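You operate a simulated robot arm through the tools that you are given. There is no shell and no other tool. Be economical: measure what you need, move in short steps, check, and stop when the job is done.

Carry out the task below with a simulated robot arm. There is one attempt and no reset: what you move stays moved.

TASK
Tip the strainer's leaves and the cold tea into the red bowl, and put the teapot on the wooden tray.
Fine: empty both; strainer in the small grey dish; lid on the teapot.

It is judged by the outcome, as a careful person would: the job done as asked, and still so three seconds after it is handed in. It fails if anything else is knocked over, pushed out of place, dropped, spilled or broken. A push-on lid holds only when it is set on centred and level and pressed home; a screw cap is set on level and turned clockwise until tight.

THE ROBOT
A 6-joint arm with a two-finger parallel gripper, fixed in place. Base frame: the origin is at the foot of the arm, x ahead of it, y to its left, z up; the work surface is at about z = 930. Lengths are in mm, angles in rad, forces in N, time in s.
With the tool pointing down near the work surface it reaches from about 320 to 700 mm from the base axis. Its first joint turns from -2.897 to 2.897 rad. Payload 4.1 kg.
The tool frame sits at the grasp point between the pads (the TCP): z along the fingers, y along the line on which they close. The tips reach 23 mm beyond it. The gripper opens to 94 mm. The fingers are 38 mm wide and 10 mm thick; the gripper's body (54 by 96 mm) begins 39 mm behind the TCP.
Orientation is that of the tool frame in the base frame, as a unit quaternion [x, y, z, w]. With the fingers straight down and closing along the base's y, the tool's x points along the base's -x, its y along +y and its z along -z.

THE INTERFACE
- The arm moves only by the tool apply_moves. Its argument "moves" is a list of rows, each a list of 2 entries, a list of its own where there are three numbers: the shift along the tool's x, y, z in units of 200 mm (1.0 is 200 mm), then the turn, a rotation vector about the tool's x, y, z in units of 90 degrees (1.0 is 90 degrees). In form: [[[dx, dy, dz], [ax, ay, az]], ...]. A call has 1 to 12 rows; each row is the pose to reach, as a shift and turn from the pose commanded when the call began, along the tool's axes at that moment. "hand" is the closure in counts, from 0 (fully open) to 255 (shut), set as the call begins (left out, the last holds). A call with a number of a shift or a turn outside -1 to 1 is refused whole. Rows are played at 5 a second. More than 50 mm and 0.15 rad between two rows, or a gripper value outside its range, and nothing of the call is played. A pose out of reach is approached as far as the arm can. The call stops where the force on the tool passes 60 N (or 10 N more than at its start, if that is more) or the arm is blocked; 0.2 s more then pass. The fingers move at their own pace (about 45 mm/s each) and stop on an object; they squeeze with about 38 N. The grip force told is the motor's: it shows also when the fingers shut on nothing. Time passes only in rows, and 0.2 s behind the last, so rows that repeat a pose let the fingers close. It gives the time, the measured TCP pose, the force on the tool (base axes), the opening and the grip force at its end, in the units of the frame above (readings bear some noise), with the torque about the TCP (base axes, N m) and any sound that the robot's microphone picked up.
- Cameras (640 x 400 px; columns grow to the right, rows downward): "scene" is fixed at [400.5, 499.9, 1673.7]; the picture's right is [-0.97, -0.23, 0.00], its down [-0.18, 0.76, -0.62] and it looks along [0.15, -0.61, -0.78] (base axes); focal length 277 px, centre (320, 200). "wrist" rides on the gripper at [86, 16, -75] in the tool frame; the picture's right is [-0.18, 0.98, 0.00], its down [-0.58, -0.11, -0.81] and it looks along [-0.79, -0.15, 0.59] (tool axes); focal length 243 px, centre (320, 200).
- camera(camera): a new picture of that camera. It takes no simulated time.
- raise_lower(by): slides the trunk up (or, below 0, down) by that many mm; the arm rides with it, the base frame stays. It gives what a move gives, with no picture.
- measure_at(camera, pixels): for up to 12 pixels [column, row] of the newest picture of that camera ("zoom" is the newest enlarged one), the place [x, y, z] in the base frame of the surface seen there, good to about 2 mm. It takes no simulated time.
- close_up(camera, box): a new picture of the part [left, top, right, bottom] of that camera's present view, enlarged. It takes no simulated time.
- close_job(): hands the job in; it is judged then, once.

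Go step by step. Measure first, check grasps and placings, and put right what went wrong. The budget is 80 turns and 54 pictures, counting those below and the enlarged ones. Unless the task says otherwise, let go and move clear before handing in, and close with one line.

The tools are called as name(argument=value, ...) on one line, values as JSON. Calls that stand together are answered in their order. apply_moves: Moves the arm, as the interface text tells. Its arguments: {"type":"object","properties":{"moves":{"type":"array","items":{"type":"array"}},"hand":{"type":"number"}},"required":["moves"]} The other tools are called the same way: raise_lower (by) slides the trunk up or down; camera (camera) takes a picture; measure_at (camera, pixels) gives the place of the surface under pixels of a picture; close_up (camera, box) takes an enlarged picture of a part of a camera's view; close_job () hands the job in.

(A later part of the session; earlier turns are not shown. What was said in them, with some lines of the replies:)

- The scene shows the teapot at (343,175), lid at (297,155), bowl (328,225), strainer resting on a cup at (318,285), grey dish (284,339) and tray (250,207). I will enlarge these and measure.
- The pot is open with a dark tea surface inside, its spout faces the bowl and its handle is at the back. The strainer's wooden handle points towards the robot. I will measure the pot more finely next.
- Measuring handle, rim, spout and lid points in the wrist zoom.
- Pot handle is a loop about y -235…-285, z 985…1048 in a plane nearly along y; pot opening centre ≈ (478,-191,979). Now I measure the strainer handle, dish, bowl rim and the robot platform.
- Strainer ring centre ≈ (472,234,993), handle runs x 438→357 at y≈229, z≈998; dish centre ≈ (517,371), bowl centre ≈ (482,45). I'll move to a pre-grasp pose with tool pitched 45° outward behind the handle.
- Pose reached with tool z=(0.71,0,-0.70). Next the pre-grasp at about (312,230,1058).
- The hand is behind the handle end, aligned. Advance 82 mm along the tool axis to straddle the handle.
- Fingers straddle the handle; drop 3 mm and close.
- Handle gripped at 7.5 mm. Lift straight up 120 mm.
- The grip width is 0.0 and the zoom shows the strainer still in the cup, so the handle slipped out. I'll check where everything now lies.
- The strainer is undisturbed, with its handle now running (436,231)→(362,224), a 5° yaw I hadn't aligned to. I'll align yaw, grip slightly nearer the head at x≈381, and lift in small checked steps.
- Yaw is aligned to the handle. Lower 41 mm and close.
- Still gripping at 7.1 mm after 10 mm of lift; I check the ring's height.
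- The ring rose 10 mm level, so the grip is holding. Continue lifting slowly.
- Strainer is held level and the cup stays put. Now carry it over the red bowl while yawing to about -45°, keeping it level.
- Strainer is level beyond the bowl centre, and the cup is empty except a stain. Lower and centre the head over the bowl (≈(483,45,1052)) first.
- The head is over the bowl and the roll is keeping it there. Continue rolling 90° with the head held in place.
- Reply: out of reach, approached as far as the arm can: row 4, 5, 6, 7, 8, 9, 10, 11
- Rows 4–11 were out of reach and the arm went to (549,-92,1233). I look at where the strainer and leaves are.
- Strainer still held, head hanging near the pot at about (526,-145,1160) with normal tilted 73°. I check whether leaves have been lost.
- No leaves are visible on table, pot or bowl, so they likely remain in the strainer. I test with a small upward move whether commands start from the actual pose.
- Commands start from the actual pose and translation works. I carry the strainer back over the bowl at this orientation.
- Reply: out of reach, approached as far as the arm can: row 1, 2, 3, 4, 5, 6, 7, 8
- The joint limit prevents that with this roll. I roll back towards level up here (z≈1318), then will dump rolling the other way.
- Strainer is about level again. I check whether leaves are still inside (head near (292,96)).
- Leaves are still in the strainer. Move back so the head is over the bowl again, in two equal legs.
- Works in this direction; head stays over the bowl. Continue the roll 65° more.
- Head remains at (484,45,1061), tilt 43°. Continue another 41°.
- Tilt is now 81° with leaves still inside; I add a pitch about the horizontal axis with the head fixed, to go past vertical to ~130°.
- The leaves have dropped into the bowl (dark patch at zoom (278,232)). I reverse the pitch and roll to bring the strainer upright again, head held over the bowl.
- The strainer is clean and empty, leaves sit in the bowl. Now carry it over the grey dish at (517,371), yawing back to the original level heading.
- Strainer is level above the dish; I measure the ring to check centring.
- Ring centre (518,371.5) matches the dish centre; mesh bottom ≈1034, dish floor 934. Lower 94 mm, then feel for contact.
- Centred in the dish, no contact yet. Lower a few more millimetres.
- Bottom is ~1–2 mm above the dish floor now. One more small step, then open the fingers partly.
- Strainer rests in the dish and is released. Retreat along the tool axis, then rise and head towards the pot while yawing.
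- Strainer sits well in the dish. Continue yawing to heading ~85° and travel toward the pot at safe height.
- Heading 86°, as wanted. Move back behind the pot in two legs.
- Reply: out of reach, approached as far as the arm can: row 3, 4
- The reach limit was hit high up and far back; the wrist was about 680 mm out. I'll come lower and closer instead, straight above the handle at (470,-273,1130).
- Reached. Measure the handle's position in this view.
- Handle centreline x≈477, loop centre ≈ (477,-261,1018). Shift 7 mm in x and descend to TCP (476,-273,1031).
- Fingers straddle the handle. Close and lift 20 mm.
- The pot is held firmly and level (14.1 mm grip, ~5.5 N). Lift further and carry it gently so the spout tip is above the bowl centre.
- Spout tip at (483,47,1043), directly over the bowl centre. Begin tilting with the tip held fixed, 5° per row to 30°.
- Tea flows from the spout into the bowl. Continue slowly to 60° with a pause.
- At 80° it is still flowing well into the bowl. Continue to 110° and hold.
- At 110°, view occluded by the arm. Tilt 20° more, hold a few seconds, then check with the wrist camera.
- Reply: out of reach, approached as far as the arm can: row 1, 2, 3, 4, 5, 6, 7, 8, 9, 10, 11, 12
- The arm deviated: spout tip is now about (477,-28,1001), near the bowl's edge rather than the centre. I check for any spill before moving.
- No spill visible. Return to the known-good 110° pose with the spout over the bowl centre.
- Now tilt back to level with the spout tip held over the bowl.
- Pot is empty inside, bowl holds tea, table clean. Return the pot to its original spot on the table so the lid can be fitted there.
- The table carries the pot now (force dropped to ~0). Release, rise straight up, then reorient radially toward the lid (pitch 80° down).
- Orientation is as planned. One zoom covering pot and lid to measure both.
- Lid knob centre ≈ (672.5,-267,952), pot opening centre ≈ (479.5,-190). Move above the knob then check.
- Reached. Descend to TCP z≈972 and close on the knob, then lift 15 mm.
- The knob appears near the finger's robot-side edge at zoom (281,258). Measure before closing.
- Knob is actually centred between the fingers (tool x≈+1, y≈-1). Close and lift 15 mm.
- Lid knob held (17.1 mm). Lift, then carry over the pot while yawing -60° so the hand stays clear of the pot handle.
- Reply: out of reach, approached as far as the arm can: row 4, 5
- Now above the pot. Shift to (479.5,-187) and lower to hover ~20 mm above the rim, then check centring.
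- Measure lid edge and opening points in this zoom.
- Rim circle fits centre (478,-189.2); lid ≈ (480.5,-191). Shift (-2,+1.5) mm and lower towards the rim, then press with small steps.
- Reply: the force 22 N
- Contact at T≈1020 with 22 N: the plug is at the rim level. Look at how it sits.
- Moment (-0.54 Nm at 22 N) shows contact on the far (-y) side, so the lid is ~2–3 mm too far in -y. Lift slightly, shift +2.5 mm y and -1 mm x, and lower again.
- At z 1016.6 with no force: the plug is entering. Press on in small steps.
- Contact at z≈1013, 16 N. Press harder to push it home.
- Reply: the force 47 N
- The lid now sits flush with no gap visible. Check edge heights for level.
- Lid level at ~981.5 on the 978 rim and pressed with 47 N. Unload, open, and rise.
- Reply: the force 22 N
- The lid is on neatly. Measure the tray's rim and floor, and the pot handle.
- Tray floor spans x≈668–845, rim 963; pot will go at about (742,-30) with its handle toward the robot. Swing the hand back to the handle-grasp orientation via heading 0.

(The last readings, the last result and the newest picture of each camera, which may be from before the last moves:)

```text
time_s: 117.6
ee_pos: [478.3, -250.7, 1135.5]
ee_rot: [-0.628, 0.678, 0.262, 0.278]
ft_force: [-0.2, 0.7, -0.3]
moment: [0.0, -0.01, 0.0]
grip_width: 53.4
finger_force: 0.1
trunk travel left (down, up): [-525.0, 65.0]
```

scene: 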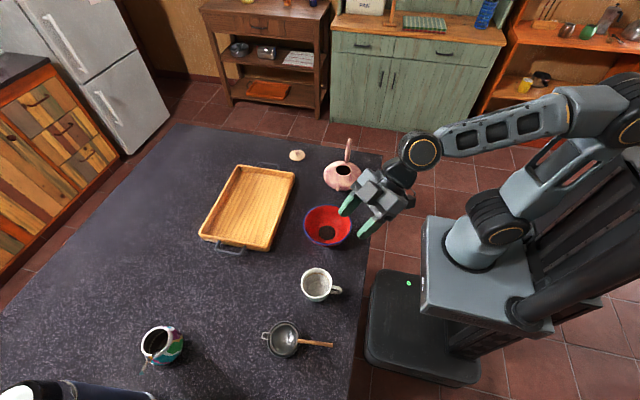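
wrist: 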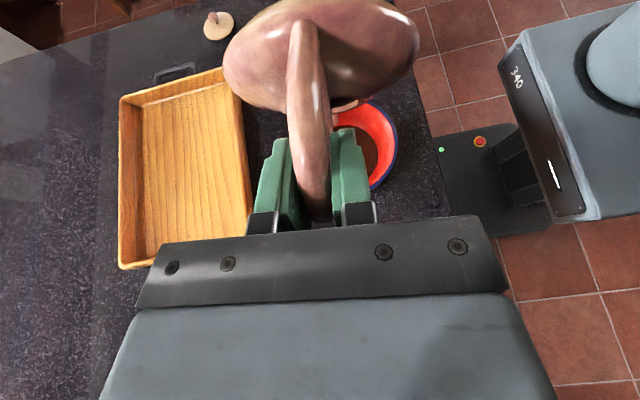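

Orientation restored. Go to (474,-272) and descend onto the handle, then close.

apply_moves(moves=[[[0.074, 0.012, -0.075], [0, 0, 0]], [[0.16, 0.012, 0.011], [0, 0, 0]], [[0.25, 0.012, 0.101], [0, 0, 0]], [[0.34, 0.012, 0.191], [0, 0, 0]], [[0.4, 0.012, 0.25], [0, 0, 0]], [[0.446, 0.012, 0.296], [0, 0, 0]], [[0.446, 0.012, 0.296], [0, 0, 0]]])

apply_moves(hand=255, moves=[[[0, 0, 0], [0, 0, 0]], [[0, 0, 0], [0, 0, 0]], [[0, 0, 0], [0, 0, 0]], [[0, 0, 0], [0, 0, 0]], [[0, 0, 0], [0, 0, 0]], [[0, 0, 0], [0, 0, 0]]])

```text
time_s: 119.2
ee_pos: [473.1, -272.8, 1031.2]
ee_rot: [-0.627, 0.679, 0.26, 0.278]
ft_force: [-0.1, -0.2, -0.1]
moment: [-0.01, -0.01, 0.01]
grip_width: 53.5
finger_force: 0.0
trunk travel left (down, up): [-525.0, 65.0]
```

```text
time_s: 120.6
ee_pos: [473.0, -271.8, 1031.9]
ee_rot: [-0.627, 0.68, 0.26, 0.279]
ft_force: [2.1, -0.9, 0.8]
moment: [0.1, -0.28, -0.22]
grip_width: 14.0
finger_force: 38.2
trunk travel left (down, up): [-525.0, 65.0]
```

Handle gripped at 14 mm. Lift 90 mm, then yaw to heading 0 while moving toward the tray.

apply_moves(moves=[[[-0.03, 0, -0.03], [0, 0, 0]], [[-0.07, 0, -0.07], [0, 0, 0]], [[-0.12, 0, -0.12], [0, 0, 0]], [[-0.18, 0, -0.18], [0, 0, 0]], [[-0.24, 0, -0.24], [0, 0, 0]], [[-0.3, 0, -0.3], [0, 0, 0]], [[-0.32, 0, -0.32], [0, 0, 0]]])

apply_moves(moves=[[[-0.048, -0.035, 0.048], [0.0615, 0, 0.0615]], [[-0.095, -0.069, 0.095], [0.123, 0, 0.123]], [[-0.143, -0.104, 0.143], [0.1844, 0, 0.1844]], [[-0.19, -0.138, 0.19], [0.2458, 0, 0.2458]], [[-0.238, -0.173, 0.238], [0.3073, 0, 0.3073]], [[-0.285, -0.207, 0.285], [0.3687, 0, 0.3687]], [[-0.333, -0.242, 0.333], [0.4302, 0, 0.4302]], [[-0.38, -0.276, 0.38], [0.4916, 0, 0.4916]], [[-0.428, -0.311, 0.428], [0.5531, 0, 0.5531]], [[-0.475, -0.345, 0.475], [0.6145, 0, 0.6145]], [[-0.523, -0.38, 0.523], [0.676, 0, 0.676]]])

```text
time_s: 122.2
ee_pos: [471.7, -271.3, 1122.4]
ee_rot: [-0.628, 0.679, 0.261, 0.278]
ft_force: [-1.0, 0.9, -4.6]
moment: [-0.37, 0.03, 0.0]
grip_width: 14.1
finger_force: 37.5
trunk travel left (down, up): [-525.0, 65.0]
```

```text
time_s: 124.6
ee_pos: [559.7, -130.0, 1121.7]
ee_rot: [0.004, 0.925, -0.004, 0.38]
ft_force: [1.1, -0.2, -4.9]
moment: [0.02, 0.41, -0.02]
grip_width: 14.4
finger_force: 38.4
trunk travel left (down, up): [-525.0, 65.0]
```

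Pot level at heading 0. Move over the tray to T=(660,-30).

apply_moves(moves=[[[-0.059, 0.083, 0.059], [0, 0, 0]], [[-0.118, 0.167, 0.118], [0, 0, 0]], [[-0.177, 0.25, 0.177], [0, 0, 0]], [[-0.236, 0.333, 0.236], [0, 0, 0]], [[-0.295, 0.417, 0.295], [0, 0, 0]], [[-0.354, 0.5, 0.354], [0, 0, 0]], [[-0.354, 0.5, 0.354], [0, 0, 0]]])

close_up(camera="scene", box=[180, 120, 380, 265])

```text
time_s: 126.2
ee_pos: [662.9, -29.4, 1118.7]
ee_rot: [0.003, 0.925, -0.004, 0.381]
ft_force: [-1.3, 0.3, -4.7]
moment: [0.0, 0.37, -0.01]
grip_width: 13.9
finger_force: 38.0
trunk travel left (down, up): [-525.0, 65.0]
```

```text
2.76 times, centred on (280, 192) of scene
5 turns are left
```

zoom: 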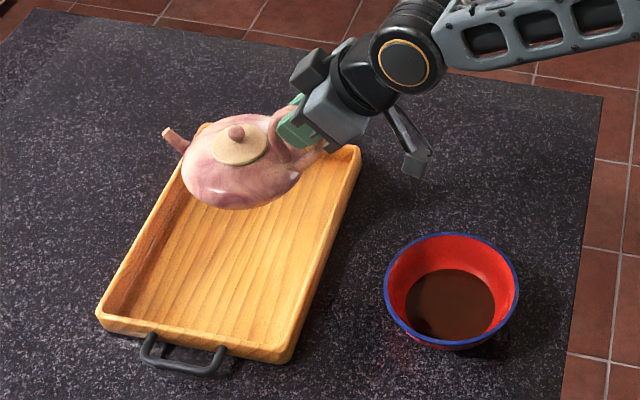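

Pot is over the tray. Lower 78 mm, then feel for the tray floor in 1 mm steps.

apply_moves(moves=[[[0.05, 0, 0.05], [0, 0, 0]], [[0.1, 0, 0.1], [0, 0, 0]], [[0.15, 0, 0.15], [0, 0, 0]], [[0.2, 0, 0.2], [0, 0, 0]], [[0.24, 0, 0.24], [0, 0, 0]], [[0.26, 0, 0.26], [0, 0, 0]], [[0.276, 0, 0.276], [0, 0, 0]], [[0.276, 0, 0.276], [0, 0, 0]]])

apply_moves(moves=[[[0.0035, 0, 0.0035], [0, 0, 0]], [[0.007, 0, 0.007], [0, 0, 0]], [[0.0105, 0, 0.0105], [0, 0, 0]], [[0.0105, 0, 0.0105], [0, 0, 0]]])

apply_moves(moves=[[[0.0035, 0, 0.0035], [0, 0, 0]], [[0.007, 0, 0.007], [0, 0, 0]], [[0.007, 0, 0.007], [0, 0, 0]]])

```text
time_s: 128.0
ee_pos: [663.2, -31.5, 1040.7]
ee_rot: [0.003, 0.925, -0.003, 0.38]
ft_force: [-0.6, -0.5, -4.6]
moment: [-0.03, 0.42, -0.01]
grip_width: 14.3
finger_force: 37.8
trunk travel left (down, up): [-525.0, 65.0]
```

```text
time_s: 129.0
ee_pos: [660.1, -30.6, 1038.4]
ee_rot: [0.003, 0.925, -0.004, 0.38]
ft_force: [0.6, -0.3, -3.9]
moment: [0.04, 0.26, 0.03]
grip_width: 14.6
finger_force: 38.6
trunk travel left (down, up): [-525.0, 65.0]
```

```text
time_s: 129.8
ee_pos: [661.6, -30.7, 1038.5]
ee_rot: [0.004, 0.924, -0.004, 0.382]
ft_force: [-1.9, -0.6, 3.9]
moment: [0.28, -0.4, 0.06]
grip_width: 14.1
finger_force: 38.7
trunk travel left (down, up): [-525.0, 65.0]
4 turns are left
```

The pot is resting on the tray (force reversed to +3.9 N). Open and rise clear, then take the last picture.

apply_moves(hand=110, moves=[[[0, 0, 0], [0, 0, 0]], [[0, 0, 0], [0, 0, 0]], [[0, 0, 0], [0, 0, 0]], [[0, 0, 0], [0, 0, 0]], [[-0.05, 0, -0.05], [0, 0, 0]], [[-0.12, 0, -0.12], [0, 0, 0]], [[-0.2, 0, -0.2], [0, 0, 0]], [[-0.28, 0, -0.28], [0, 0, 0]], [[-0.36, 0, -0.36], [0, 0, 0]], [[-0.36, 0, -0.5], [0, 0, 0]], [[-0.36, 0, -0.65], [0, 0, 0]], [[-0.36, 0, -0.8], [0, 0, 0]]])

camera(camera="scene")

```text
time_s: 132.4
ee_pos: [599.8, -29.0, 1199.9]
ee_rot: [0.003, 0.925, -0.003, 0.38]
ft_force: [-0.2, 0.8, 0.1]
moment: [0.01, 0.01, 0.05]
grip_width: 53.5
finger_force: 0.1
trunk travel left (down, up): [-525.0, 65.0]
```

```text
0 pictures are left
3 turns are left
```

scene: 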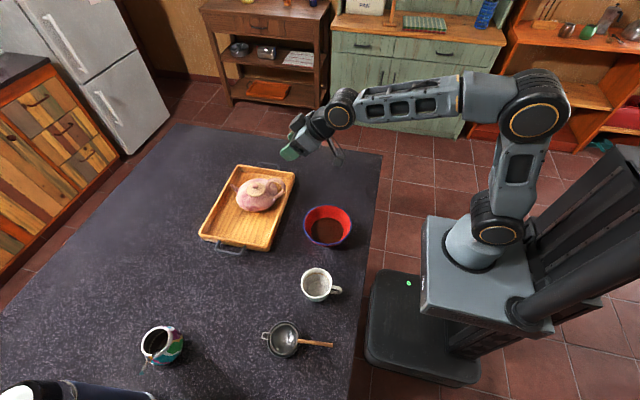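

The pot with its lid stands on the tray at (258,194), the strainer is in the grey dish, and the bowl holds the leaves and tea. The hand is clear, so I hand in.

close_job()

```text
The job is handed in.
```

I tipped the leaves and cold tea into the red bowl, put the empty strainer in the small grey dish, and put the teapot on the wooden tray with its lid pressed on. I saw no spills or knocked-over items in the last picture; during the last, steepest part of the pour the spout briefly drifted to the bowl's edge, and a check then showed no spill.
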